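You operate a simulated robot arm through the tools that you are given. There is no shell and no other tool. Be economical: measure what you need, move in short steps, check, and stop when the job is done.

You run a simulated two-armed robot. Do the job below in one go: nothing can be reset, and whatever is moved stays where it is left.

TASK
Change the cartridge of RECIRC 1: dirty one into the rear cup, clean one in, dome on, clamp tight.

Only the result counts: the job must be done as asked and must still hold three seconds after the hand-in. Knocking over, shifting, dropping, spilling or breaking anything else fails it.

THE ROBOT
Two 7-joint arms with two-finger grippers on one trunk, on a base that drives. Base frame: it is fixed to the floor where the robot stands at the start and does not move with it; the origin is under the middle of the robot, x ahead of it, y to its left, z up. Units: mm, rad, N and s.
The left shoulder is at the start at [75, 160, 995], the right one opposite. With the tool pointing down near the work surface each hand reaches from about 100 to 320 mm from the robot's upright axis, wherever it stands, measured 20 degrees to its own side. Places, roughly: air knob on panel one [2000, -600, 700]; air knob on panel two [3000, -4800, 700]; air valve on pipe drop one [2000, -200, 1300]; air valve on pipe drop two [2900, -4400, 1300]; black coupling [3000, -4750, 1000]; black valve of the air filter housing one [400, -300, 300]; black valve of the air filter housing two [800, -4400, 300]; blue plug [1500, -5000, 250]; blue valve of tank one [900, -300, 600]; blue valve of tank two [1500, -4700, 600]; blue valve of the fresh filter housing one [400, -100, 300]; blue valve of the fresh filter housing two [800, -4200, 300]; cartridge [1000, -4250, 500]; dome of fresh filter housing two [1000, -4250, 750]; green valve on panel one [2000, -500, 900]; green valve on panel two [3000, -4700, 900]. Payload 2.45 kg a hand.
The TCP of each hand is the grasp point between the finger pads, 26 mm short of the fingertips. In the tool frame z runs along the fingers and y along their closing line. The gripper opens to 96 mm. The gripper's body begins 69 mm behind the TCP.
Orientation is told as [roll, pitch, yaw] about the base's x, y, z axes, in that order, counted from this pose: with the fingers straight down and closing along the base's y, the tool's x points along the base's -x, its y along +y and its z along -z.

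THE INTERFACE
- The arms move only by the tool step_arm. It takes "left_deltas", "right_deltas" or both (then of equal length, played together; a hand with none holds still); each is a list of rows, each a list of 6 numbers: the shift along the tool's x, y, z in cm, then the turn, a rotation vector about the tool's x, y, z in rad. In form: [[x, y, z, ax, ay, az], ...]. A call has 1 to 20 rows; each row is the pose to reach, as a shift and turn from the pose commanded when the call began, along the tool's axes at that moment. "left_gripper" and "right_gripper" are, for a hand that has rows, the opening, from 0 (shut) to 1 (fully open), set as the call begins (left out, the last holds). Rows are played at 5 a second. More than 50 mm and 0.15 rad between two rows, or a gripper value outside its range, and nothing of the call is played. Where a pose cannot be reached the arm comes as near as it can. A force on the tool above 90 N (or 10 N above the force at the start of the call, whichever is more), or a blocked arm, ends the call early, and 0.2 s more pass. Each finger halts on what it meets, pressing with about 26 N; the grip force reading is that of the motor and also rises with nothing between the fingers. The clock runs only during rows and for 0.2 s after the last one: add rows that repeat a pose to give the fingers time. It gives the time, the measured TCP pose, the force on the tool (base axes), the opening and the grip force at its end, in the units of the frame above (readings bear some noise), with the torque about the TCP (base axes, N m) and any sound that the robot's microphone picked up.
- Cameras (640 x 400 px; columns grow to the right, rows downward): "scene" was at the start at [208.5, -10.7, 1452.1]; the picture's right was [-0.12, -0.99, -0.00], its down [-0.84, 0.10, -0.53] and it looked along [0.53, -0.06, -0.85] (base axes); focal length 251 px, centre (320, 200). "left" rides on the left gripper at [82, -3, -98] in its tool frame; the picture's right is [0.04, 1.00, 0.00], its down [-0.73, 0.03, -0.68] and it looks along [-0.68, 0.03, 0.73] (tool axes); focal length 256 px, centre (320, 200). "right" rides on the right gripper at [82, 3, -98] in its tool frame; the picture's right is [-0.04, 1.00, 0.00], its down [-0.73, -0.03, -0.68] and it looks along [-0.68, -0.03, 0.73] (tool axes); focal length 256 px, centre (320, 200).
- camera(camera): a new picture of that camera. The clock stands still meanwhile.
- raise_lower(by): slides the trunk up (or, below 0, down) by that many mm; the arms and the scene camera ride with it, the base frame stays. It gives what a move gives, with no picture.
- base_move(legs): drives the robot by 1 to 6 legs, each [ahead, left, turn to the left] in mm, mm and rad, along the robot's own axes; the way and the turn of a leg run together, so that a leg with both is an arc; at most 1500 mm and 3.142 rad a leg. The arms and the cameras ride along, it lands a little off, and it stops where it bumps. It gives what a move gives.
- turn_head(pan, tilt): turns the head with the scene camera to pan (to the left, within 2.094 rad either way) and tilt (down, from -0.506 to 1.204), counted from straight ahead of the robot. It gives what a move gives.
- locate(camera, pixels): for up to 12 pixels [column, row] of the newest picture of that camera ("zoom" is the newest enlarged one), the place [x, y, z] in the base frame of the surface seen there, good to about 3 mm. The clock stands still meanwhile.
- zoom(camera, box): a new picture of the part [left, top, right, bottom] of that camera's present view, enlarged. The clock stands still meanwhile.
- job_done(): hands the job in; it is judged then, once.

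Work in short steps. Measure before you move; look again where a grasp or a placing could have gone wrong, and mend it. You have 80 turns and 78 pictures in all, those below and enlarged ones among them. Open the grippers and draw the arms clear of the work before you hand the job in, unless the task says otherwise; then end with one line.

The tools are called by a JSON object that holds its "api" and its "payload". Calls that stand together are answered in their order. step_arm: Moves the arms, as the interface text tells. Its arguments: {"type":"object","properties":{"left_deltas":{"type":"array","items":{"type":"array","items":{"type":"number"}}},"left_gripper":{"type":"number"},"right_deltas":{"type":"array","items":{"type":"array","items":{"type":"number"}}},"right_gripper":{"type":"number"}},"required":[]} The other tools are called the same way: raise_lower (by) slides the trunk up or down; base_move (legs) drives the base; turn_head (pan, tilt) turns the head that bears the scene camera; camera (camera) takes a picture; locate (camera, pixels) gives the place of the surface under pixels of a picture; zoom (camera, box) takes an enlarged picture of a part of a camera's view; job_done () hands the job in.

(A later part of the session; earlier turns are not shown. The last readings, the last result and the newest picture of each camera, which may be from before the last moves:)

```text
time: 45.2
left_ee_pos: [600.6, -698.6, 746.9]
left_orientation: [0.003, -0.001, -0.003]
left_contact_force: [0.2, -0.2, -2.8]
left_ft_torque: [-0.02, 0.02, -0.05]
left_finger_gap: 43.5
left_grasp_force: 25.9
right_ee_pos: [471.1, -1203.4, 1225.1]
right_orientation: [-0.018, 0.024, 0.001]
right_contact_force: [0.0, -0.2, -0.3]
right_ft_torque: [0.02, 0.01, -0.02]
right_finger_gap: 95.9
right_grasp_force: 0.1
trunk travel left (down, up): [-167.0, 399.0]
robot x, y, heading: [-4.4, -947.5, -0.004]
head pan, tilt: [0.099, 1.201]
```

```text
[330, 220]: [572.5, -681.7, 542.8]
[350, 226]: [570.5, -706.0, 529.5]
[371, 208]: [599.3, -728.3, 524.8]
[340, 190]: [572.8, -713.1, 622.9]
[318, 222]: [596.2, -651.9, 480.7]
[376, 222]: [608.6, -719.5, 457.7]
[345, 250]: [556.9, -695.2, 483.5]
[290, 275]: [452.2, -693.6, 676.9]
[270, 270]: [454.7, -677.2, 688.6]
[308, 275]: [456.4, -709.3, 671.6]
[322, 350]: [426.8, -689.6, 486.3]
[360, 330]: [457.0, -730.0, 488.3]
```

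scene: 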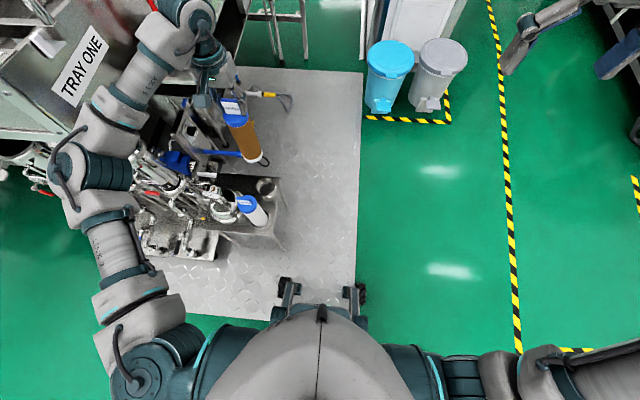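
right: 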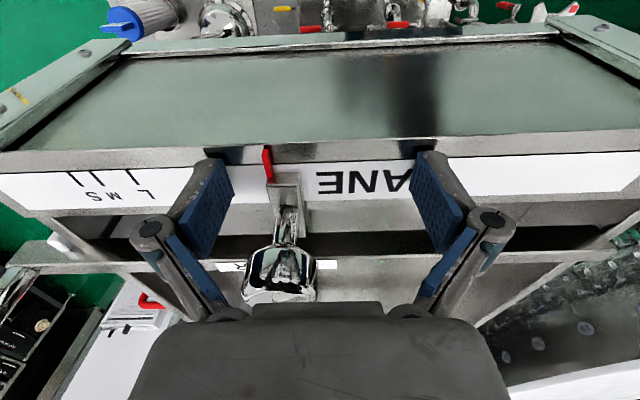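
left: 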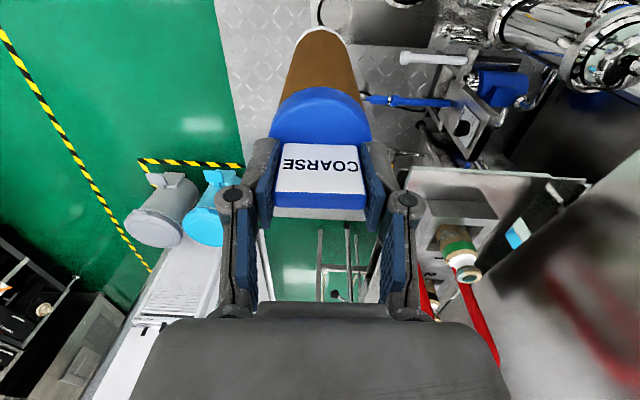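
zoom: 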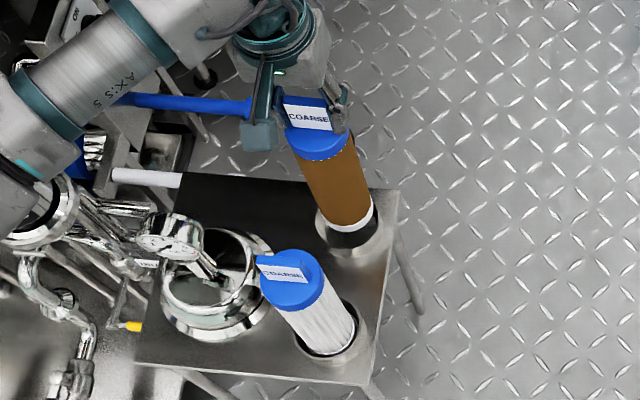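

Cartridge is vertical at (600,−698.5), cup at (600,−690.5). I shift 7 mm in y and lower in small rows to TCP ≈683.

{"api": "step_arm", "payload": {"left_deltas": [[0, 0.4, 0, 0, 0, 0], [0, 0.7, 0, 0, 0, 0], [0, 0.7, 0, 0, 0, 0], [0, 0.7, 0, 0, 0, 0], [0, 0.7, 0.8, 0, 0, 0], [0, 0.7, 1.6, 0, 0, 0], [0, 0.7, 2.4, 0, 0, 0], [0, 0.7, 2.4, 0, 0, 0], [0, 0.7, 2.4, 0, 0, 0]]}}

{"api": "zoom", "payload": {"camera": "scene", "box": [220, 140, 300, 220]}}

```text
time: 47.2
left_ee_pos: [601.2, -695.0, 722.1]
left_orientation: [0.009, -0.002, -0.004]
left_contact_force: [0.1, -0.2, -2.2]
left_ft_torque: [-0.01, -0.03, 0.01]
left_finger_gap: 43.7
left_grasp_force: 26.0
right_ee_pos: [469.2, -1208.3, 1226.1]
right_orientation: [-0.016, 0.024, 0.001]
right_contact_force: [0.9, 0.1, -0.4]
right_ft_torque: [0.04, -0.01, 0.01]
right_finger_gap: 95.9
right_grasp_force: 0.1
trunk travel left (down, up): [-167.0, 399.0]
robot x, y, heading: [-5.0, -948.6, -0.007]
head pan, tilt: [0.099, 1.201]
```

```text
5.00 times, centred on (260, 180) of scene
```

zoom: 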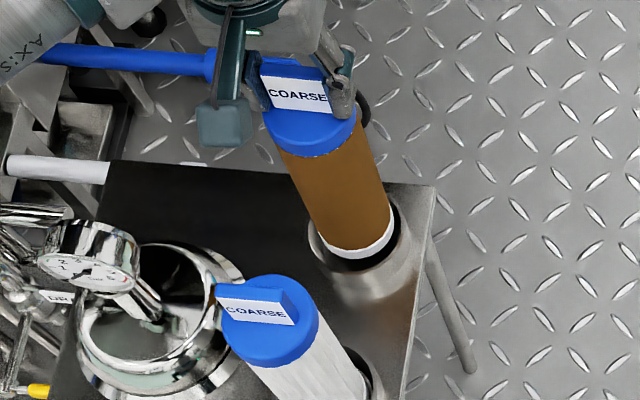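

Bottom ≈(601,−693), just above the rim. I lower the last 40 mm in small rows.

{"api": "step_arm", "payload": {"left_deltas": [[0, 0.2, 0.5, 0.005, 0, 0], [0, 0.2, 1, 0.007, 0, 0], [0, 0.2, 1.6, 0.007, 0, 0], [0, 0.2, 2.2, 0.007, 0, 0], [0, 0.2, 2.8, 0.007, 0, 0], [0, 0.2, 3.4, 0.007, 0, 0], [0, 0.2, 3.9, 0.007, 0, 0], [0, 0.2, 3.9, 0.007, 0, 0], [0, 0.2, 3.9, 0.007, 0, 0]]}}

{"api": "zoom", "payload": {"camera": "scene", "box": [220, 140, 300, 220]}}

```text
time: 49.2
left_ee_pos: [600.6, -689.8, 686.0]
left_orientation: [-0.005, -0.005, -0.003]
left_contact_force: [0.8, 3.3, 22.8]
left_ft_torque: [0.24, -0.34, 0.05]
left_finger_gap: 43.6
left_grasp_force: 25.8
right_ee_pos: [467.0, -1204.8, 1226.3]
right_orientation: [-0.017, 0.022, 0.002]
right_contact_force: [0.2, 0.0, 0.4]
right_ft_torque: [0.0, -0.02, 0.02]
right_finger_gap: 96.1
right_grasp_force: 0.1
trunk travel left (down, up): [-167.0, 399.0]
robot x, y, heading: [-1.3, -948.8, -0.003]
head pan, tilt: [0.099, 1.201]
```

```text
5.00 times, centred on (260, 180) of scene
```

zoom: 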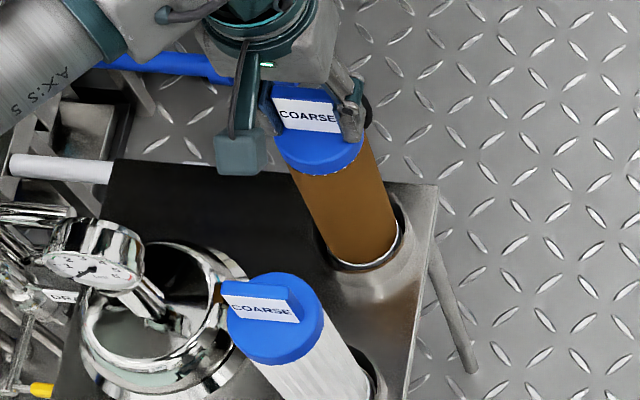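

It bears on the cup floor (22.8 N up at z 686) and sits inside the rim. I ease the load, open and rise.

{"api": "step_arm", "payload": {"left_deltas": [[0, 0, -0.2, 0, 0, 0], [0, 0, -0.2, 0, 0, 0]]}}

{"api": "step_arm", "payload": {"left_deltas": [[0, 0, 0, 0, 0, 0], [0, 0, 0, 0, 0, 0], [0, 0, -1, 0, 0, 0], [0, 0, -3, 0, 0, 0], [0, 0, -6, 0, 0, 0], [0, 0, -9, 0, 0, 0], [0, 0, -12, 0, 0, 0], [0, 0, -12, 0, 0, 0], [0, 0, -12, 0, 0, 0], [0, 0, -12, 0, 0, 0]], "left_gripper": 0.65}}

{"api": "zoom", "payload": {"camera": "scene", "box": [200, 120, 320, 240]}}

```text
time: 49.9
left_ee_pos: [601.0, -690.5, 685.4]
left_orientation: [-0.002, -0.002, -0.004]
left_contact_force: [3.1, 3.3, 14.1]
left_ft_torque: [0.26, -0.67, 0.05]
left_finger_gap: 43.8
left_grasp_force: 26.4
right_ee_pos: [467.4, -1204.4, 1226.5]
right_orientation: [-0.02, 0.022, 0.002]
right_contact_force: [0.6, 0.1, 0.8]
right_ft_torque: [0.01, 0.02, 0.0]
right_finger_gap: 96.0
right_grasp_force: 0.0
trunk travel left (down, up): [-167.0, 399.0]
robot x, y, heading: [-2.8, -952.7, -0.004]
head pan, tilt: [0.099, 1.201]
```

```text
time: 52.0
left_ee_pos: [603.0, -688.4, 802.6]
left_orientation: [-0.004, -0.001, -0.001]
left_contact_force: [-0.9, 0.4, -0.1]
left_ft_torque: [-0.01, 0.01, -0.02]
left_finger_gap: 62.6
left_grasp_force: 0.1
right_ee_pos: [469.2, -1203.7, 1225.4]
right_orientation: [-0.019, 0.024, 0.002]
right_contact_force: [0.5, 0.2, 0.8]
right_ft_torque: [-0.01, 0.01, 0.01]
right_finger_gap: 96.0
right_grasp_force: 0.1
trunk travel left (down, up): [-167.0, 399.0]
robot x, y, heading: [-0.6, -952.9, -0.009]
head pan, tilt: [0.099, 1.201]
```

```text
3.33 times, centred on (260, 180) of scene
```

zoom: 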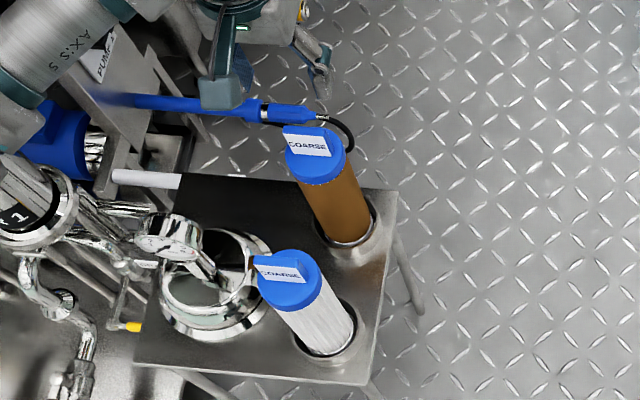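

The dirty one stands upright in the rear cup. Clean one: centre ≈(461,−691), cap top ≈658. I move above it and look with the left camera.

{"api": "step_arm", "payload": {"left_deltas": [[3, 0, 0, 0, 0, 0], [6, -0.1, 0, 0, 0, 0], [9, -0.2, 0, 0, 0, 0], [12, -0.3, 0, 0, 0, 0], [14.2, -0.3, 0, 0, 0, 0], [14.2, -0.3, 0, 0, 0, 0], [14.2, -0.3, 0, 0, 0, 0], [14.2, -0.3, 0, 0, 0, 0], [14.2, -0.3, 0, 0, 0, 0], [14.2, -0.3, 0, 0, 0, 0]]}}

{"api": "camera", "payload": {"camera": "left"}}

```text
time: 54.2
left_ee_pos: [456.8, -692.1, 804.6]
left_orientation: [-0.003, -0.002, -0.002]
left_contact_force: [0.6, 0.1, 0.5]
left_ft_torque: [0.02, -0.01, -0.03]
left_finger_gap: 62.6
left_grasp_force: 0.0
right_ee_pos: [468.4, -1203.5, 1225.4]
right_orientation: [-0.02, 0.024, 0.0]
right_contact_force: [-0.2, -0.5, 0.7]
right_ft_torque: [0.0, 0.01, -0.02]
right_finger_gap: 95.9
right_grasp_force: 0.0
trunk travel left (down, up): [-167.0, 399.0]
robot x, y, heading: [-3.9, -950.0, -0.006]
head pan, tilt: [0.099, 1.201]
```

```text
45 pictures are left
```

left: 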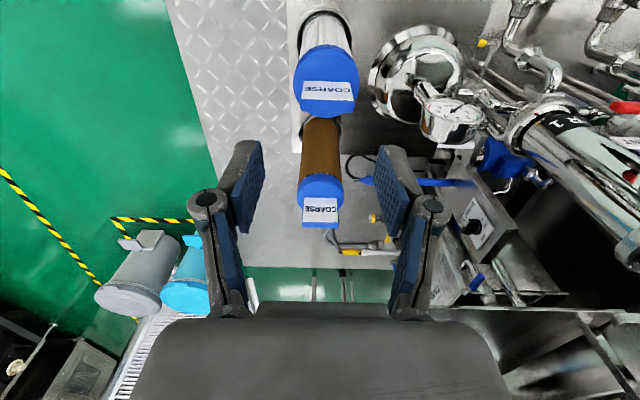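

I measure the clean handle's corners.

{"api": "locate", "payload": {"camera": "left", "pixels": [[304, 85], [351, 88], [302, 113], [350, 117], [327, 88], [325, 108], [327, 60], [299, 80], [357, 80], [430, 120], [470, 120], [450, 100]]}}

{"api": "zoom", "payload": {"camera": "left", "box": [260, 30, 500, 180]}}

```text
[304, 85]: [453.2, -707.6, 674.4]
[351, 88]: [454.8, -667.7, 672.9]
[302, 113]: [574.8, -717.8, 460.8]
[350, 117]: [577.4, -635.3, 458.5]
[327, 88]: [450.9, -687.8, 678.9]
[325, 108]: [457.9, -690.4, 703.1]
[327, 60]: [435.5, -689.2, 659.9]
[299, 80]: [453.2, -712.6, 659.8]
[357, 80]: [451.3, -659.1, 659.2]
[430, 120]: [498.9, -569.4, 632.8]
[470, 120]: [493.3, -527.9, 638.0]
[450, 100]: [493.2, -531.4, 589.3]
```

```text
2.67 times, centred on (380, 105) of left
```

zoom: 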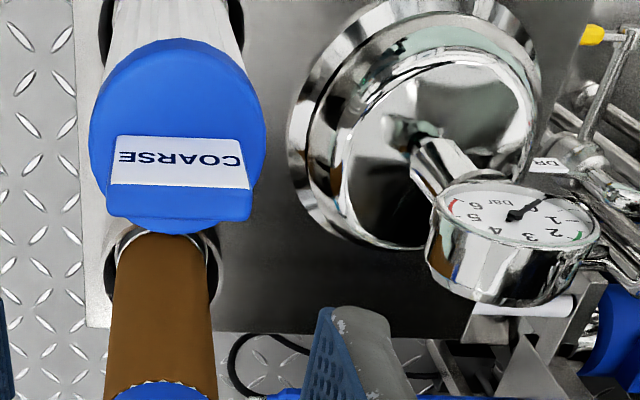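

Handle centre ≈(459.5,−688.5), top 703. I descend to z≈690 and grip.

{"api": "step_arm", "payload": {"left_deltas": [[-0.2, 0.35, 3, 0, 0, 0], [-0.25, 0.35, 6, 0, 0, 0], [-0.25, 0.35, 9, 0, 0, 0], [-0.25, 0.35, 11.3, 0, 0, 0], [-0.25, 0.35, 11.3, 0, 0, 0]]}}

{"api": "step_arm", "payload": {"left_deltas": [[0, 0, 0, 0, 0, 0], [0, 0, 0, 0, 0, 0], [0, 0, 0, 0, 0, 0]], "left_gripper": 0.0}}

{"api": "camera", "payload": {"camera": "left"}}

```text
time: 55.5
left_ee_pos: [462.8, -687.4, 690.1]
left_orientation: [-0.004, -0.002, -0.004]
left_contact_force: [-0.2, 0.1, -0.2]
left_ft_torque: [-0.01, -0.03, -0.04]
left_finger_gap: 62.5
left_grasp_force: 0.1
right_ee_pos: [470.2, -1203.3, 1226.2]
right_orientation: [-0.018, 0.022, 0.002]
right_contact_force: [0.6, 0.0, 0.1]
right_ft_torque: [0.0, -0.01, -0.02]
right_finger_gap: 96.1
right_grasp_force: 0.0
trunk travel left (down, up): [-167.0, 399.0]
robot x, y, heading: [-4.8, -951.8, -0.008]
head pan, tilt: [0.099, 1.201]
```

```text
time: 56.2
left_ee_pos: [462.7, -688.4, 690.6]
left_orientation: [-0.003, -0.001, -0.004]
left_contact_force: [0.6, 0.0, -0.3]
left_ft_torque: [0.02, -0.09, 0.04]
left_finger_gap: 43.6
left_grasp_force: 26.4
right_ee_pos: [469.5, -1202.6, 1225.5]
right_orientation: [-0.017, 0.021, 0.002]
right_contact_force: [0.2, -1.1, 0.3]
right_ft_torque: [0.02, 0.03, 0.01]
right_finger_gap: 96.1
right_grasp_force: 0.0
trunk travel left (down, up): [-167.0, 399.0]
robot x, y, heading: [-1.8, -950.5, -0.008]
head pan, tilt: [0.099, 1.201]
```

```text
43 pictures are left
```

left: 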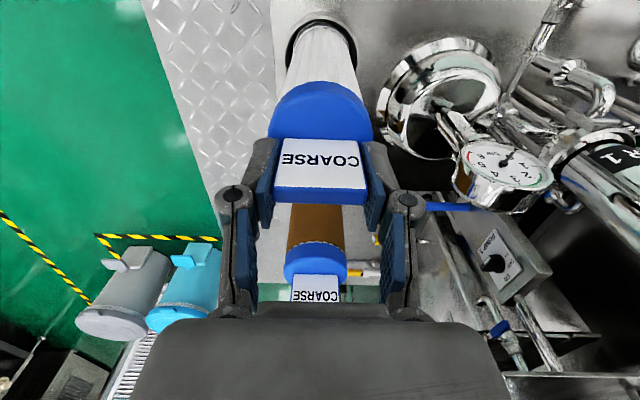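

Held. I lift it 320 mm, then drive back, left 950 mm.

{"api": "step_arm", "payload": {"left_deltas": [[0, 0, -1, 0, 0, 0], [0, 0, -4, 0, 0, 0], [0, 0, -7, 0, 0, 0], [0, 0, -10, 0, 0, 0], [0, 0, -13, 0, 0, 0], [0, 0, -16, 0, 0, 0], [0, 0, -19, 0, 0, 0], [0, 0, -22, 0, 0, 0], [0, 0, -25, 0, 0, 0], [0, 0, -28, 0, 0, 0], [0, 0, -31, 0, 0, 0], [0, 0, -33, 0, 0, 0], [0, 0, -33, 0, 0, 0]]}}

{"api": "base_move", "payload": {"legs": [[-300, 0, 0]]}}

{"api": "turn_head", "payload": {"pan": 0.0, "tilt": 0.9}}

{"api": "camera", "payload": {"camera": "scene"}}

```text
time: 59.0
left_ee_pos: [459.6, -687.0, 1022.3]
left_orientation: [-0.004, 0.0, -0.003]
left_contact_force: [0.1, 0.5, -3.0]
left_ft_torque: [0.0, 0.0, 0.02]
left_finger_gap: 43.2
left_grasp_force: 26.3
right_ee_pos: [468.7, -1203.5, 1224.5]
right_orientation: [-0.019, 0.025, 0.002]
right_contact_force: [0.1, 0.9, 0.9]
right_ft_torque: [0.0, 0.01, 0.0]
right_finger_gap: 95.9
right_grasp_force: 0.1
trunk travel left (down, up): [-167.0, 399.0]
robot x, y, heading: [-1.5, -949.8, -0.004]
head pan, tilt: [0.099, 1.201]
```

```text
time: 61.1
left_ee_pos: [157.7, -684.5, 1022.2]
left_orientation: [-0.004, -0.003, -0.001]
left_contact_force: [0.0, -0.3, -2.3]
left_ft_torque: [-0.02, -0.04, 0.02]
left_finger_gap: 43.6
left_grasp_force: 25.5
right_ee_pos: [169.1, -1200.8, 1226.3]
right_orientation: [-0.02, 0.023, 0.004]
right_contact_force: [-1.0, -0.7, 0.2]
right_ft_torque: [0.01, -0.02, 0.04]
right_finger_gap: 95.8
right_grasp_force: 0.1
trunk travel left (down, up): [-167.0, 399.0]
robot x, y, heading: [-302.2, -949.7, -0.003]
head pan, tilt: [0.099, 1.201]
```

```text
time: 61.9
left_ee_pos: [154.2, -684.0, 1023.2]
left_orientation: [-0.005, -0.005, 0.0]
left_contact_force: [0.0, 0.3, -2.1]
left_ft_torque: [0.04, -0.01, -0.02]
left_finger_gap: 43.5
left_grasp_force: 25.9
right_ee_pos: [165.6, -1202.0, 1224.1]
right_orientation: [-0.019, 0.031, 0.003]
right_contact_force: [-0.6, 0.8, 0.1]
right_ft_torque: [0.01, 0.01, 0.0]
right_finger_gap: 95.9
right_grasp_force: 0.0
trunk travel left (down, up): [-167.0, 399.0]
robot x, y, heading: [-306.2, -946.7, 0.003]
head pan, tilt: [0.0, 0.901]
```

```text
42 pictures are left
```

scene: 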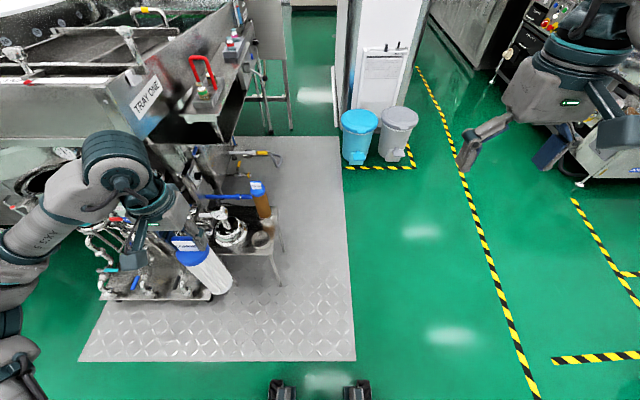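

I tuck the right hand lower and nearer the body so it stays in front of the trough, before strafing left.

{"api": "step_arm", "payload": {"right_deltas": [[1, 0, 4, 0, 0, 0], [3, 0, 8, 0, 0, 0], [6, 0, 12, 0, 0, 0], [9, 0, 16, 0, 0, 0], [12, 0, 20, 0, 0, 0], [15, -1, 22, 0, 0, 0], [18, -3, 22, 0, 0, 0], [19, -5, 22, 0, 0, 0], [19, -5, 22, 0, 0, 0]]}}

{"api": "base_move", "payload": {"legs": [[0, 850, 0]]}}

{"api": "camera", "payload": {"camera": "scene"}}

```text
time: 63.9
left_ee_pos: [154.6, -686.0, 1023.8]
left_orientation: [-0.002, -0.005, 0.001]
left_contact_force: [-1.6, -0.4, -2.3]
left_ft_torque: [0.0, 0.02, -0.03]
left_finger_gap: 43.4
left_grasp_force: 26.0
right_ee_pos: [-28.2, -1256.6, 1010.9]
right_orientation: [-0.018, 0.017, 0.003]
right_contact_force: [-0.4, 0.9, 0.5]
right_ft_torque: [0.0, 0.03, 0.0]
right_finger_gap: 95.9
right_grasp_force: 0.0
trunk travel left (down, up): [-167.0, 399.0]
robot x, y, heading: [-302.8, -945.7, -0.001]
head pan, tilt: [0.0, 0.901]
```

```text
time: 68.4
left_ee_pos: [155.2, 162.5, 1026.6]
left_orientation: [0.004, -0.006, 0.002]
left_contact_force: [-0.6, -1.6, -2.9]
left_ft_torque: [-0.01, -0.02, 0.0]
left_finger_gap: 43.6
left_grasp_force: 25.9
right_ee_pos: [-27.9, -409.6, 1009.5]
right_orientation: [-0.013, 0.019, 0.006]
right_contact_force: [-0.4, -1.1, -0.3]
right_ft_torque: [-0.02, -0.01, -0.01]
right_finger_gap: 95.9
right_grasp_force: 0.1
trunk travel left (down, up): [-167.0, 399.0]
robot x, y, heading: [-302.2, -90.5, -0.004]
head pan, tilt: [0.0, 0.901]
```

```text
41 pictures are left
```

scene: 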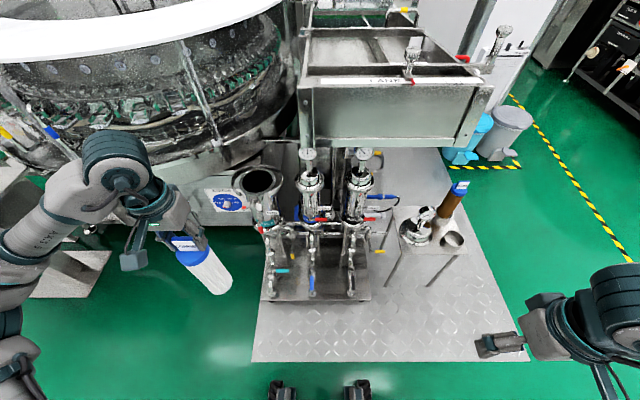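

Path ahead is clear. I drive forward 330 mm.

{"api": "base_move", "payload": {"legs": [[330, 0, 0]]}}

{"api": "step_arm", "payload": {"left_deltas": [[-2, -0.2, 0, 0, 0, 0], [-4, -0.4, 0, 0, 0, 0], [-6, -0.6, 0, 0, 0, 0], [-8, -0.8, 0, 0, 0, 0], [-10, -1, 0, 0, 0, 0], [-11.2, -1.1, 0, 0, 0, 0], [-11.2, -1.1, 0, 0, 0, 0], [-11.2, -1.1, 0, 0, 0, 0], [-11.2, -1.1, 0, 0, 0, 0], [-11.2, -1.1, 0, 0, 0, 0]]}}

{"api": "camera", "payload": {"camera": "scene"}}

```text
time: 70.6
left_ee_pos: [478.2, 171.6, 1025.3]
left_orientation: [-0.003, -0.009, 0.003]
left_contact_force: [-0.5, -0.8, -2.6]
left_ft_torque: [-0.01, -0.04, 0.0]
left_finger_gap: 43.6
left_grasp_force: 26.0
right_ee_pos: [294.4, -400.7, 1012.2]
right_orientation: [-0.017, 0.017, 0.007]
right_contact_force: [-0.5, -0.2, -0.2]
right_ft_torque: [0.01, 0.01, 0.03]
right_finger_gap: 95.9
right_grasp_force: 0.0
trunk travel left (down, up): [-167.0, 399.0]
robot x, y, heading: [24.2, -96.7, 0.003]
head pan, tilt: [0.0, 0.901]
```

```text
time: 72.8
left_ee_pos: [587.2, 157.3, 1029.7]
left_orientation: [-0.001, -0.012, 0.002]
left_contact_force: [0.0, 0.1, -2.8]
left_ft_torque: [0.0, -0.04, -0.02]
left_finger_gap: 43.6
left_grasp_force: 26.0
right_ee_pos: [291.6, -402.7, 1013.4]
right_orientation: [-0.017, 0.013, 0.008]
right_contact_force: [0.5, 0.0, -0.5]
right_ft_torque: [0.0, -0.02, 0.0]
right_finger_gap: 96.0
right_grasp_force: 0.0
trunk travel left (down, up): [-167.0, 399.0]
robot x, y, heading: [24.2, -97.1, 0.001]
head pan, tilt: [0.0, 0.901]
```

```text
40 pictures are left
```

scene: 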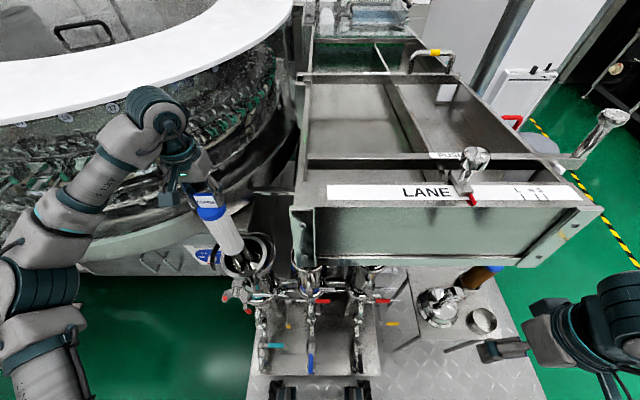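

I level and align over the housing (599,151) and lower to z≈800.

{"api": "step_arm", "payload": {"left_deltas": [[-0.6, -0.3, 0, 0, 0.006, 0], [-1.2, -0.6, 0, 0, 0.012, 0], [-1.2, -0.6, 0, 0, 0.012, 0], [-1.2, -0.6, 0, 0, 0.012, 0], [-1.2, -0.6, 0, 0, 0.012, 0]]}}

{"api": "camera", "payload": {"camera": "left"}}

{"api": "zoom", "payload": {"camera": "scene", "box": [170, 170, 290, 310]}}

```text
time: 74.0
left_ee_pos: [597.6, 151.9, 1029.7]
left_orientation: [-0.002, 0.0, 0.005]
left_contact_force: [0.3, 0.1, -2.3]
left_ft_torque: [-0.02, 0.0, -0.01]
left_finger_gap: 43.7
left_grasp_force: 26.4
right_ee_pos: [293.1, -403.0, 1012.7]
right_orientation: [-0.016, 0.014, 0.008]
right_contact_force: [-0.4, -0.2, 0.5]
right_ft_torque: [-0.01, 0.01, 0.01]
right_finger_gap: 96.0
right_grasp_force: 0.0
trunk travel left (down, up): [-167.0, 399.0]
robot x, y, heading: [25.2, -94.4, 0.0]
head pan, tilt: [0.0, 0.901]
```

```text
39 pictures are left
```

left: 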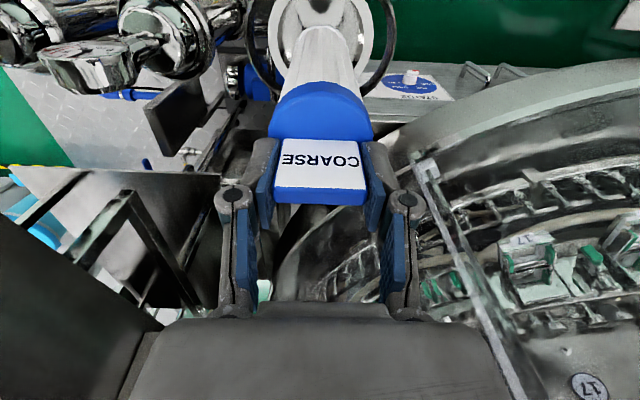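

```text
2.86 times, centred on (230, 240) of scene
```

zoom: 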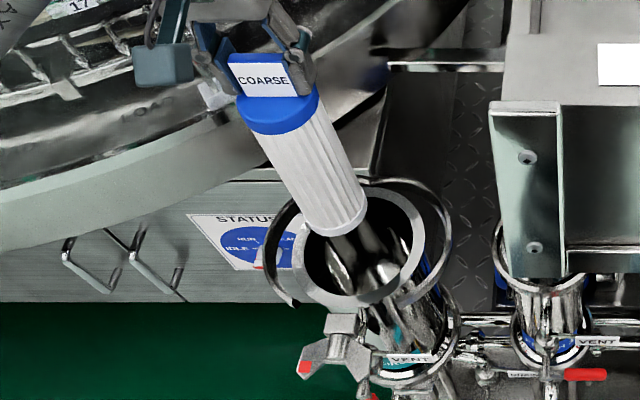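

Aligned at (598,152). I lower to z≈765, then will press home gently.

{"api": "step_arm", "payload": {"left_deltas": [[-0.1, 0, 3, 0, 0, 0], [-0.1, 0, 6, 0, 0, 0], [-0.1, 0, 9, 0, 0, 0], [-0.1, 0, 12, 0, 0, 0], [-0.1, 0, 15, 0, 0, 0], [-0.1, 0, 18, 0, 0, 0], [-0.1, 0, 21, 0, 0, 0], [-0.1, 0, 24, 0, 0, 0], [-0.1, 0, 26.3, 0, 0, 0], [-0.1, 0, 26.3, 0, 0, 0], [-0.1, 0, 26.3, 0, 0, 0], [-0.1, 0, 26.3, 0, 0, 0], [-0.1, 0, 26.3, 0, 0, 0]]}}

```text
time: 76.8
left_ee_pos: [600.8, 152.1, 765.5]
left_orientation: [-0.003, 0.0, 0.004]
left_contact_force: [-0.2, -0.5, -2.7]
left_ft_torque: [0.0, 0.0, 0.0]
left_finger_gap: 43.8
left_grasp_force: 26.5
right_ee_pos: [292.1, -402.8, 1013.7]
right_orientation: [-0.017, 0.014, 0.008]
right_contact_force: [1.1, -0.3, -0.7]
right_ft_torque: [-0.01, 0.02, 0.01]
right_finger_gap: 95.8
right_grasp_force: 0.0
trunk travel left (down, up): [-167.0, 399.0]
robot x, y, heading: [23.5, -96.4, -0.001]
head pan, tilt: [0.0, 0.901]
```

Now the last 29 mm, nudging to (599,151).

{"api": "step_arm", "payload": {"left_deltas": [[0.15, -0.1, 0.5, 0, 0, 0], [0.15, -0.1, 1, 0, 0, 0], [0.15, -0.1, 1.5, 0, 0, 0], [0.15, -0.1, 2, 0, 0, 0], [0.15, -0.1, 2.5, 0, 0, 0], [0.15, -0.1, 2.9, 0, 0, 0], [0.15, -0.1, 3.1, 0, 0, 0], [0.15, -0.1, 3.1, 0, 0, 0]]}}

{"api": "camera", "payload": {"camera": "left"}}

```text
time: 78.6
left_ee_pos: [598.1, 150.1, 738.9]
left_orientation: [-0.003, -0.005, 0.003]
left_contact_force: [0.7, 2.2, 21.5]
left_ft_torque: [0.09, 0.23, -0.06]
left_finger_gap: 43.8
left_grasp_force: 26.3
right_ee_pos: [291.1, -404.3, 1013.0]
right_orientation: [-0.015, 0.011, 0.007]
right_contact_force: [0.1, 0.2, -0.9]
right_ft_torque: [-0.01, 0.03, -0.01]
right_finger_gap: 95.9
right_grasp_force: 0.0
trunk travel left (down, up): [-167.0, 399.0]
robot x, y, heading: [26.4, -95.1, 0.001]
head pan, tilt: [0.0, 0.901]
```

```text
37 pictures are left
```

left: 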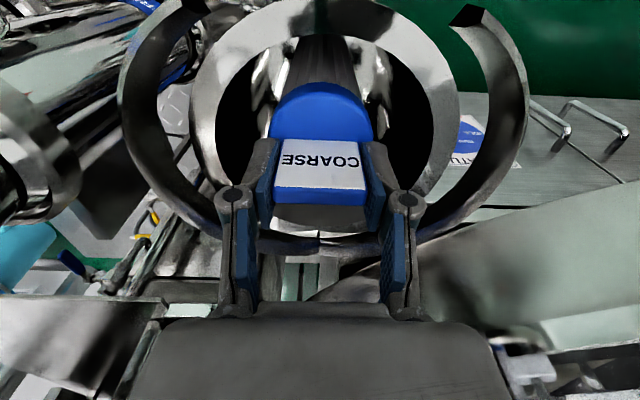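

Seated at z 739 like the old one (21 N reaction). I release, rise and check.

{"api": "step_arm", "payload": {"left_deltas": [[0, 0, -0.3, 0, 0, 0], [0, 0, -0.3, 0, 0, 0]]}}

{"api": "step_arm", "payload": {"left_deltas": [[0, 0, 0, 0, 0, 0], [0, 0, 0, 0, 0, 0], [0, 0, -1, 0, 0, 0], [0, 0, -4, 0, 0, 0], [0, 0, -8, 0, 0, 0], [0, 0, -12, 0, 0, 0], [0, 0, -16, 0, 0, 0], [0, 0, -20, 0, 0, 0], [0, 0, -24, 0, 0, 0], [0, 0, -28, 0, 0, 0]], "left_gripper": 0.65}}

{"api": "zoom", "payload": {"camera": "scene", "box": [190, 200, 310, 300]}}

```text
time: 79.2
left_ee_pos: [598.3, 151.1, 739.6]
left_orientation: [-0.002, -0.001, 0.004]
left_contact_force: [4.3, 0.9, 11.5]
left_ft_torque: [-0.13, -0.65, -0.04]
left_finger_gap: 43.6
left_grasp_force: 26.5
right_ee_pos: [291.3, -403.7, 1012.9]
right_orientation: [-0.018, 0.015, 0.007]
right_contact_force: [-0.2, 0.0, 0.3]
right_ft_torque: [0.0, 0.0, -0.02]
right_finger_gap: 96.2
right_grasp_force: 0.1
trunk travel left (down, up): [-167.0, 399.0]
robot x, y, heading: [22.6, -93.4, -0.002]
head pan, tilt: [0.0, 0.901]
```

```text
time: 81.4
left_ee_pos: [595.7, 152.4, 1018.3]
left_orientation: [0.0, -0.001, 0.005]
left_contact_force: [-0.2, 0.4, 0.3]
left_ft_torque: [-0.04, -0.06, 0.01]
left_finger_gap: 62.7
left_grasp_force: 0.1
right_ee_pos: [291.1, -404.0, 1013.7]
right_orientation: [-0.017, 0.013, 0.006]
right_contact_force: [-0.8, -0.4, -0.3]
right_ft_torque: [0.03, -0.01, -0.02]
right_finger_gap: 96.0
right_grasp_force: 0.1
trunk travel left (down, up): [-167.0, 399.0]
robot x, y, heading: [24.0, -95.0, -0.002]
head pan, tilt: [0.0, 0.901]
```

```text
4.00 times, centred on (250, 250) of scene
```

zoom: 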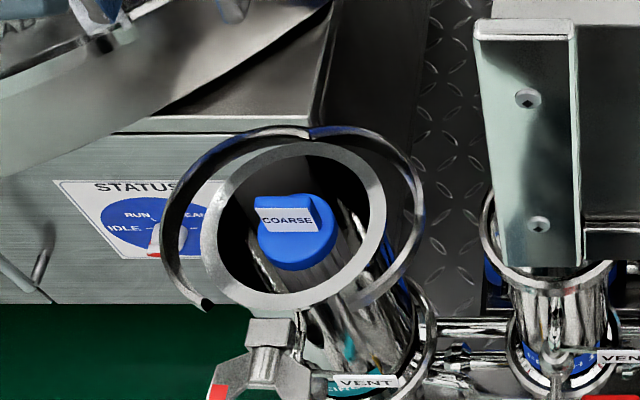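

The clean one sits properly. Next the dome: I drive back and right to robot ≈(−310,−830) and study it.

{"api": "base_move", "payload": {"legs": [[-330, 0, 0], [0, -730, 0]]}}

{"api": "turn_head", "payload": {"pan": 0.35, "tilt": 0.75}}

{"api": "camera", "payload": {"camera": "scene"}}

{"api": "camera", "payload": {"camera": "left"}}

```text
time: 87.1
left_ee_pos: [276.5, -556.9, 1018.2]
left_orientation: [-0.005, -0.001, 0.008]
left_contact_force: [-0.4, 0.7, -0.1]
left_ft_torque: [-0.05, 0.03, 0.0]
left_finger_gap: 62.4
left_grasp_force: 0.1
right_ee_pos: [-25.5, -1115.2, 1015.7]
right_orientation: [-0.022, 0.014, 0.012]
right_contact_force: [0.2, 0.4, -0.1]
right_ft_torque: [-0.02, 0.01, -0.02]
right_finger_gap: 95.9
right_grasp_force: 0.0
trunk travel left (down, up): [-167.0, 399.0]
robot x, y, heading: [-298.4, -812.9, 0.004]
head pan, tilt: [0.0, 0.901]
```

```text
time: 87.9
left_ee_pos: [273.2, -560.0, 1019.4]
left_orientation: [-0.004, -0.003, 0.007]
left_contact_force: [0.0, 0.5, -0.5]
left_ft_torque: [-0.02, -0.01, -0.01]
left_finger_gap: 62.3
left_grasp_force: 0.2
right_ee_pos: [-27.7, -1116.8, 1015.4]
right_orientation: [-0.021, 0.008, 0.014]
right_contact_force: [0.9, -0.3, -0.1]
right_ft_torque: [-0.01, -0.02, 0.0]
right_finger_gap: 96.0
right_grasp_force: 0.1
trunk travel left (down, up): [-167.0, 399.0]
robot x, y, heading: [-292.2, -818.4, 0.003]
head pan, tilt: [0.351, 0.75]
```

```text
35 pictures are left
```

scene: 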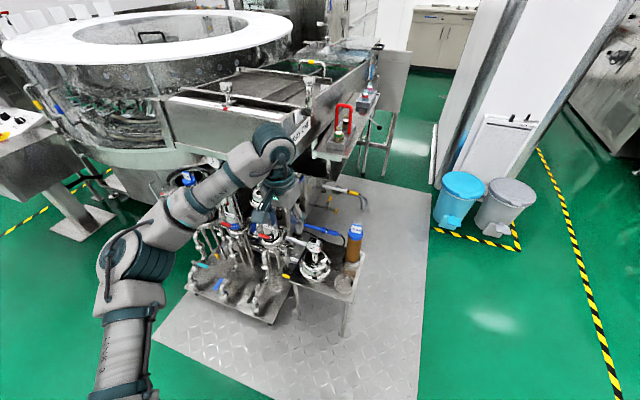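

```text
34 pictures are left
```

left: 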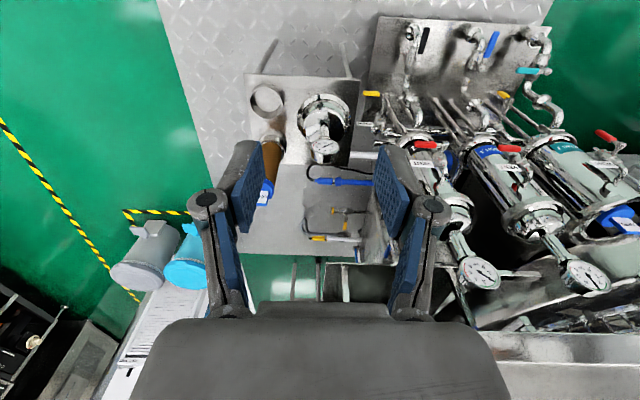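

I lower the trunk 150 mm so the forearm goes below the tray bottom (1040), creep forward 100 mm and look with the left camera.

{"api": "raise_lower", "payload": {"by": -150}}

{"api": "base_move", "payload": {"legs": [[90, 0, 0]]}}

{"api": "zoom", "payload": {"camera": "left", "box": [240, 40, 420, 180]}}

{"api": "camera", "payload": {"camera": "scene"}}

```text
time: 89.6
left_ee_pos: [272.0, -563.3, 872.3]
left_orientation: [-0.002, -0.007, 0.008]
left_contact_force: [-0.4, 0.9, -0.2]
left_ft_torque: [-0.01, -0.01, -0.01]
left_finger_gap: 62.2
left_grasp_force: 0.1
right_ee_pos: [-6.1, -1117.8, 844.3]
right_orientation: [-0.015, 0.123, 0.013]
right_contact_force: [0.2, -0.3, -0.2]
right_ft_torque: [0.0, -0.01, 0.04]
right_finger_gap: 95.8
right_grasp_force: 0.1
trunk travel left (down, up): [-17.0, 549.0]
robot x, y, heading: [-293.5, -809.2, 0.009]
head pan, tilt: [0.351, 0.75]
```

```text
time: 90.7
left_ee_pos: [364.7, -560.2, 869.7]
left_orientation: [-0.003, -0.001, 0.011]
left_contact_force: [0.7, 0.6, 0.6]
left_ft_torque: [-0.01, 0.04, -0.01]
left_finger_gap: 62.2
left_grasp_force: 0.0
right_ee_pos: [84.7, -1119.0, 842.8]
right_orientation: [-0.016, 0.128, 0.013]
right_contact_force: [0.8, 0.3, -0.4]
right_ft_torque: [-0.01, 0.02, -0.01]
right_finger_gap: 96.0
right_grasp_force: 0.0
trunk travel left (down, up): [-17.0, 549.0]
robot x, y, heading: [-205.5, -813.2, 0.007]
head pan, tilt: [0.351, 0.75]
```

```text
2.86 times, centred on (330, 110) of left
```

zoom: 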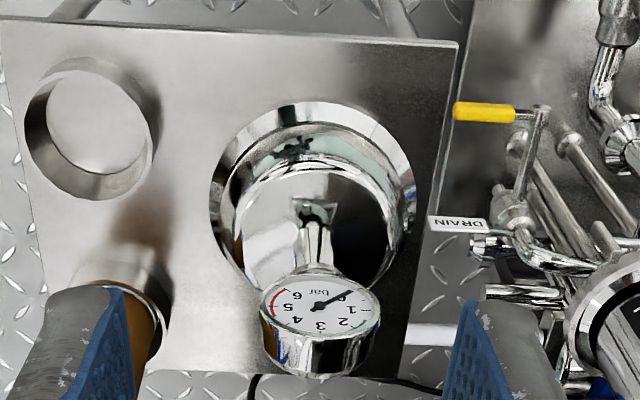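

```text
32 pictures are left
```

scene: 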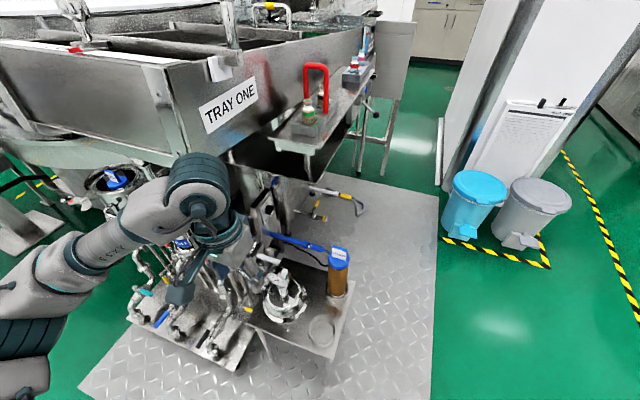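

I measure dome flange, top, stem and gauge.

{"api": "locate", "payload": {"camera": "zoom", "pixels": [[213, 185], [412, 185], [310, 105], [310, 160], [245, 220], [390, 240], [316, 235], [316, 255], [265, 300], [376, 300], [320, 285], [320, 365]]}}

{"api": "zoom", "payload": {"camera": "left", "box": [295, 65, 365, 145]}}

{"api": "zoom", "payload": {"camera": "scene", "box": [240, 250, 320, 330]}}

```text
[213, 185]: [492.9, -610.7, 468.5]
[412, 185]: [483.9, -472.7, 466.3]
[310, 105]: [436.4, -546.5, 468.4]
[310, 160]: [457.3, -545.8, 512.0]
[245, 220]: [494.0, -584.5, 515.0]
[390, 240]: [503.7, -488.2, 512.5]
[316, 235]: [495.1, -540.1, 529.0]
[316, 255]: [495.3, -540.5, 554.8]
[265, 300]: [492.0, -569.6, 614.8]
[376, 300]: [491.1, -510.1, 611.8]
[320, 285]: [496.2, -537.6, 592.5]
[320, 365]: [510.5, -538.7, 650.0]
```

```text
5.00 times, centred on (330, 105) of left
```

zoom: 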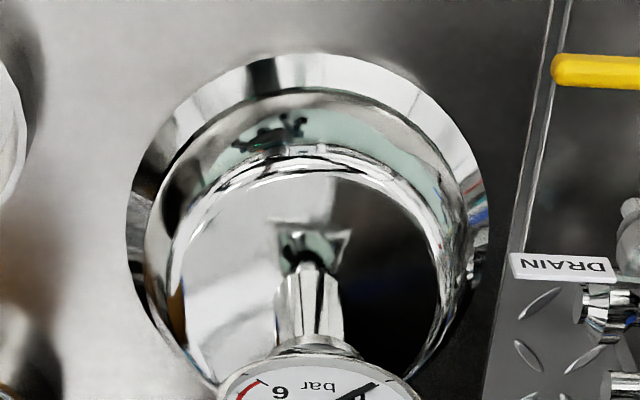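

```text
5.00 times, centred on (280, 290) of scene
```

zoom: 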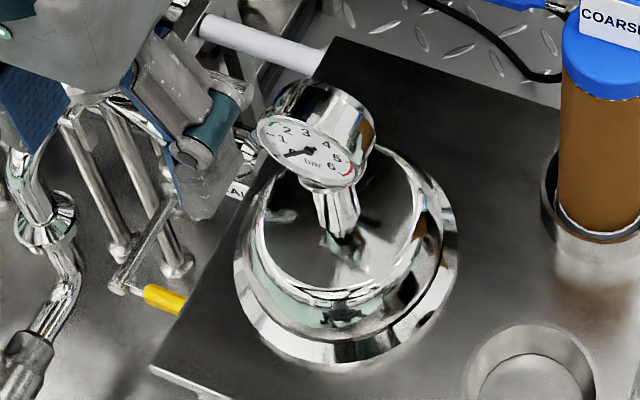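

Dome centre ≈(504,−540), gauge 60 mm wide (y −570…−510, z 590–650). I check arm height vs the tray before driving 100 mm closer.

{"api": "locate", "payload": {"camera": "scene", "pixels": [[200, 165], [140, 195], [90, 245], [60, 280], [20, 330], [215, 200], [180, 145], [190, 90]]}}

```text
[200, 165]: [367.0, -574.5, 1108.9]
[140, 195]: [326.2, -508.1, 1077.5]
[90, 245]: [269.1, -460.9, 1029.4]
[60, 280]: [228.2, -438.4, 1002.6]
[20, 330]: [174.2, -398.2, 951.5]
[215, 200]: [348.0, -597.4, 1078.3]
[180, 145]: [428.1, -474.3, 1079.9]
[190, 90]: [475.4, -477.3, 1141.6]
```

The wrist (z≈1109) would be near the tray, so I lower the hand to z≈620 here in free space with the gripper open, then approach the gauge horizontally.

{"api": "step_arm", "payload": {"left_deltas": [[0, 0.5, 3, 0, 0, 0], [0, 1, 6, 0, 0, 0], [0, 1.5, 9, 0, 0, 0], [0, 2, 12, 0, 0, 0], [0, 2, 15, 0, 0, 0], [0, 2, 18, 0, 0, 0], [0, 2, 21, 0, 0, 0], [0, 2, 23, 0, 0, 0], [0, 2, 25, 0, 0, 0], [0, 2, 25, 0, 0, 0], [0, 2, 25, 0, 0, 0], [0, 2, 25, 0, 0, 0]], "left_gripper": 1.0}}

{"api": "camera", "payload": {"camera": "scene"}}

```text
time: 93.3
left_ee_pos: [359.1, -540.4, 625.0]
left_orientation: [-0.004, -0.007, 0.011]
left_contact_force: [-1.1, -0.4, -0.4]
left_ft_torque: [-0.02, 0.01, 0.01]
left_finger_gap: 96.0
left_grasp_force: 0.1
right_ee_pos: [80.9, -1117.7, 844.6]
right_orientation: [-0.016, 0.122, 0.015]
right_contact_force: [-0.1, -1.4, 0.1]
right_ft_torque: [-0.01, 0.01, 0.01]
right_finger_gap: 96.2
right_grasp_force: 0.2
trunk travel left (down, up): [-17.0, 549.0]
robot x, y, heading: [-203.1, -811.0, 0.009]
head pan, tilt: [0.351, 0.75]
```

```text
29 pictures are left
```

scene: 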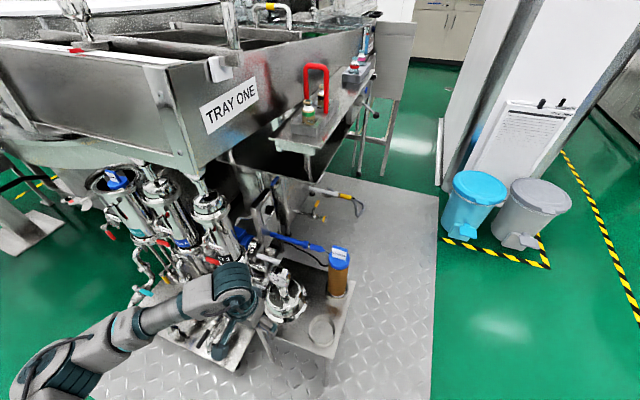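

Well clear of the tray. I drive ahead 90 mm, then check with the left camera.

{"api": "base_move", "payload": {"legs": [[80, 0, 0]]}}

{"api": "camera", "payload": {"camera": "left"}}

```text
time: 94.4
left_ee_pos: [441.8, -538.9, 623.5]
left_orientation: [-0.001, -0.008, 0.009]
left_contact_force: [0.8, 0.7, 0.9]
left_ft_torque: [0.02, 0.0, 0.0]
left_finger_gap: 96.1
left_grasp_force: 0.0
right_ee_pos: [162.7, -1116.9, 844.4]
right_orientation: [-0.016, 0.124, 0.016]
right_contact_force: [0.9, -0.4, 0.0]
right_ft_torque: [-0.03, 0.05, 0.01]
right_finger_gap: 95.9
right_grasp_force: 0.0
trunk travel left (down, up): [-17.0, 549.0]
robot x, y, heading: [-120.0, -811.1, 0.006]
head pan, tilt: [0.351, 0.75]
```

```text
28 pictures are left
```

left: 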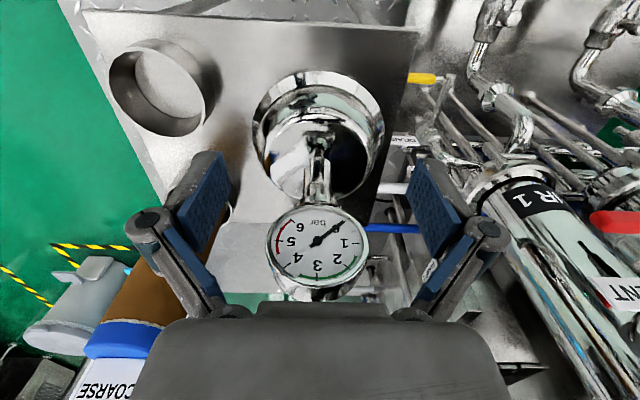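

{"api": "locate", "payload": {"camera": "left", "pixels": [[318, 245], [270, 245], [366, 245], [318, 215], [318, 278], [318, 295], [285, 285], [350, 290], [318, 190]]}}

```text
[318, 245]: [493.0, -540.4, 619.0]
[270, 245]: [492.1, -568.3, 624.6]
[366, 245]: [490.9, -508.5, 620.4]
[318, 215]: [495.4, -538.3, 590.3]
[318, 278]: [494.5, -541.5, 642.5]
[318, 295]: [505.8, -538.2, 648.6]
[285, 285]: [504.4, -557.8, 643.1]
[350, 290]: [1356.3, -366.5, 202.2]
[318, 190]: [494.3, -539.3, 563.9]
```

Gauge: face at x 493, centre (≈506,−539,620), diameter 60. I slide in 64 mm and close.

{"api": "step_arm", "payload": {"left_deltas": [[-2, 0, 0, 0, 0.004, 0.005], [-4, 0, 0.1, 0, 0.008, 0.009], [-6, 0, 0.2, 0, 0.008, 0.009], [-6.4, 0, 0.2, 0, 0.008, 0.009], [-6.4, 0, 0.2, 0, 0.008, 0.009], [-6.4, 0, 0.2, 0, 0.008, 0.009]]}}

{"api": "step_arm", "payload": {"left_deltas": [[0, 0, 0, 0, 0, 0], [0, 0, 0, 0, 0, 0], [0, 0, 0, 0, 0, 0]], "left_gripper": 0.0}}

{"api": "camera", "payload": {"camera": "left"}}

```text
time: 95.8
left_ee_pos: [502.5, -541.0, 627.0]
left_orientation: [-0.001, -0.006, 0.003]
left_contact_force: [0.0, -0.3, 0.2]
left_ft_torque: [0.01, -0.01, -0.02]
left_finger_gap: 95.8
left_grasp_force: 0.1
right_ee_pos: [157.5, -1117.0, 846.3]
right_orientation: [-0.016, 0.117, 0.013]
right_contact_force: [-0.6, 0.4, 0.2]
right_ft_torque: [-0.01, 0.03, 0.0]
right_finger_gap: 95.9
right_grasp_force: 0.0
trunk travel left (down, up): [-17.0, 549.0]
robot x, y, heading: [-124.0, -812.0, 0.008]
head pan, tilt: [0.351, 0.75]
```

```text
time: 96.6
left_ee_pos: [502.3, -538.5, 626.9]
left_orientation: [-0.002, -0.008, 0.002]
left_contact_force: [1.3, 1.2, 3.7]
left_ft_torque: [0.0, 0.14, -0.02]
left_finger_gap: 57.2
left_grasp_force: 26.1
right_ee_pos: [156.9, -1117.3, 846.2]
right_orientation: [-0.015, 0.117, 0.013]
right_contact_force: [0.4, 0.3, -0.2]
right_ft_torque: [-0.04, 0.03, 0.0]
right_finger_gap: 96.0
right_grasp_force: 0.0
trunk travel left (down, up): [-17.0, 549.0]
robot x, y, heading: [-126.0, -810.7, 0.01]
head pan, tilt: [0.351, 0.75]
```

```text
27 pictures are left
```

left: 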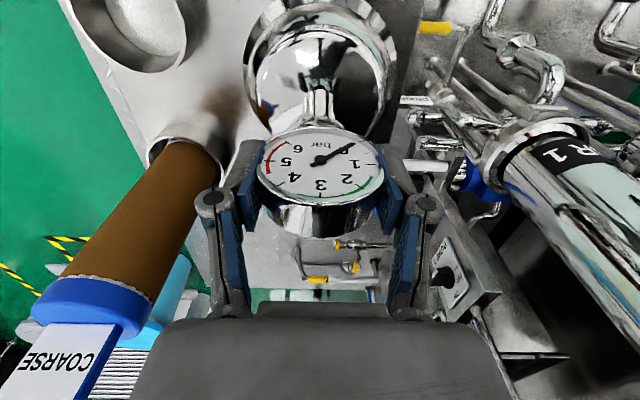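

Gauge held at 57 mm. I lift 30 mm gently and check weight and tilt.

{"api": "step_arm", "payload": {"left_deltas": [[0, 0, -0.5, 0, 0, 0], [0, 0, -1, 0, 0, 0], [0, 0, -2, 0, 0, 0], [0, 0, -3, 0, 0, 0], [0, 0, -3, 0, 0, 0]]}}

{"api": "camera", "payload": {"camera": "left"}}

```text
time: 97.8
left_ee_pos: [502.1, -537.9, 654.4]
left_orientation: [-0.003, -0.005, 0.002]
left_contact_force: [0.1, 0.5, -9.5]
left_ft_torque: [0.02, 0.0, -0.02]
left_finger_gap: 57.5
left_grasp_force: 26.6
right_ee_pos: [156.5, -1117.6, 846.4]
right_orientation: [-0.018, 0.118, 0.014]
right_contact_force: [0.2, -1.0, 1.0]
right_ft_torque: [-0.03, 0.0, 0.02]
right_finger_gap: 96.2
right_grasp_force: 0.0
trunk travel left (down, up): [-17.0, 549.0]
robot x, y, heading: [-120.9, -814.3, 0.004]
head pan, tilt: [0.351, 0.75]
```

```text
26 pictures are left
```

left: 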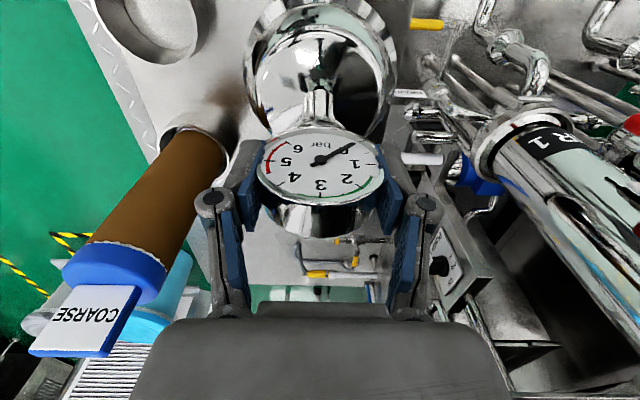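

Dome lifted level (≈0.95 kg). I raise 50 mm more, drive back 250 mm, then raise the trunk in the open.

{"api": "step_arm", "payload": {"left_deltas": [[0, 0, -1, 0, 0, 0], [0, 0, -2, 0, 0, 0], [0, 0, -3, 0, 0, 0], [0, 0, -4, 0, 0, 0], [0, 0, -5, 0, 0, 0], [0, 0, -5, 0, 0, 0]]}}

{"api": "base_move", "payload": {"legs": [[-200, 0, 0]]}}

{"api": "raise_lower", "payload": {"by": 250}}

{"api": "camera", "payload": {"camera": "left"}}

```text
time: 99.2
left_ee_pos: [501.9, -539.7, 705.2]
left_orientation: [-0.001, -0.003, 0.002]
left_contact_force: [-0.9, 0.4, -9.9]
left_ft_torque: [0.03, 0.03, -0.01]
left_finger_gap: 57.5
left_grasp_force: 26.5
right_ee_pos: [158.0, -1117.3, 845.6]
right_orientation: [-0.016, 0.119, 0.014]
right_contact_force: [0.1, -0.6, 0.6]
right_ft_torque: [-0.03, 0.01, -0.01]
right_finger_gap: 96.0
right_grasp_force: 0.1
trunk travel left (down, up): [-17.0, 549.0]
robot x, y, heading: [-125.3, -811.3, 0.008]
head pan, tilt: [0.351, 0.75]
```

```text
time: 100.8
left_ee_pos: [300.1, -539.4, 704.9]
left_orientation: [-0.001, -0.005, 0.003]
left_contact_force: [0.7, 0.2, -10.0]
left_ft_torque: [0.04, 0.04, -0.03]
left_finger_gap: 57.4
left_grasp_force: 26.1
right_ee_pos: [-43.7, -1116.5, 845.8]
right_orientation: [-0.018, 0.117, 0.013]
right_contact_force: [-0.7, -0.4, -0.5]
right_ft_torque: [0.03, 0.01, -0.01]
right_finger_gap: 95.9
right_grasp_force: 0.0
trunk travel left (down, up): [-17.0, 549.0]
robot x, y, heading: [-326.3, -812.2, 0.003]
head pan, tilt: [0.351, 0.75]
```

```text
time: 103.4
left_ee_pos: [297.1, -539.8, 959.1]
left_orientation: [-0.002, -0.009, 0.005]
left_contact_force: [0.0, -0.4, -11.2]
left_ft_torque: [0.01, 0.05, -0.02]
left_finger_gap: 57.3
left_grasp_force: 25.8
right_ee_pos: [-49.0, -1117.4, 1097.7]
right_orientation: [-0.018, 0.112, 0.015]
right_contact_force: [-0.3, 0.6, 0.8]
right_ft_torque: [0.06, -0.01, 0.01]
right_finger_gap: 96.2
right_grasp_force: 0.0
trunk travel left (down, up): [-267.0, 299.0]
robot x, y, heading: [-324.8, -813.6, 0.008]
head pan, tilt: [0.351, 0.75]
```

```text
25 pictures are left
```

left: 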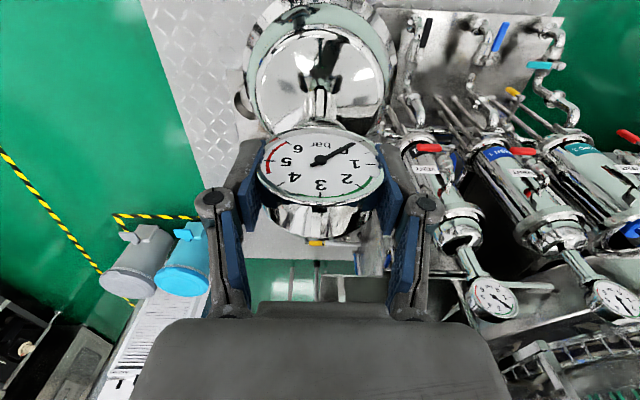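

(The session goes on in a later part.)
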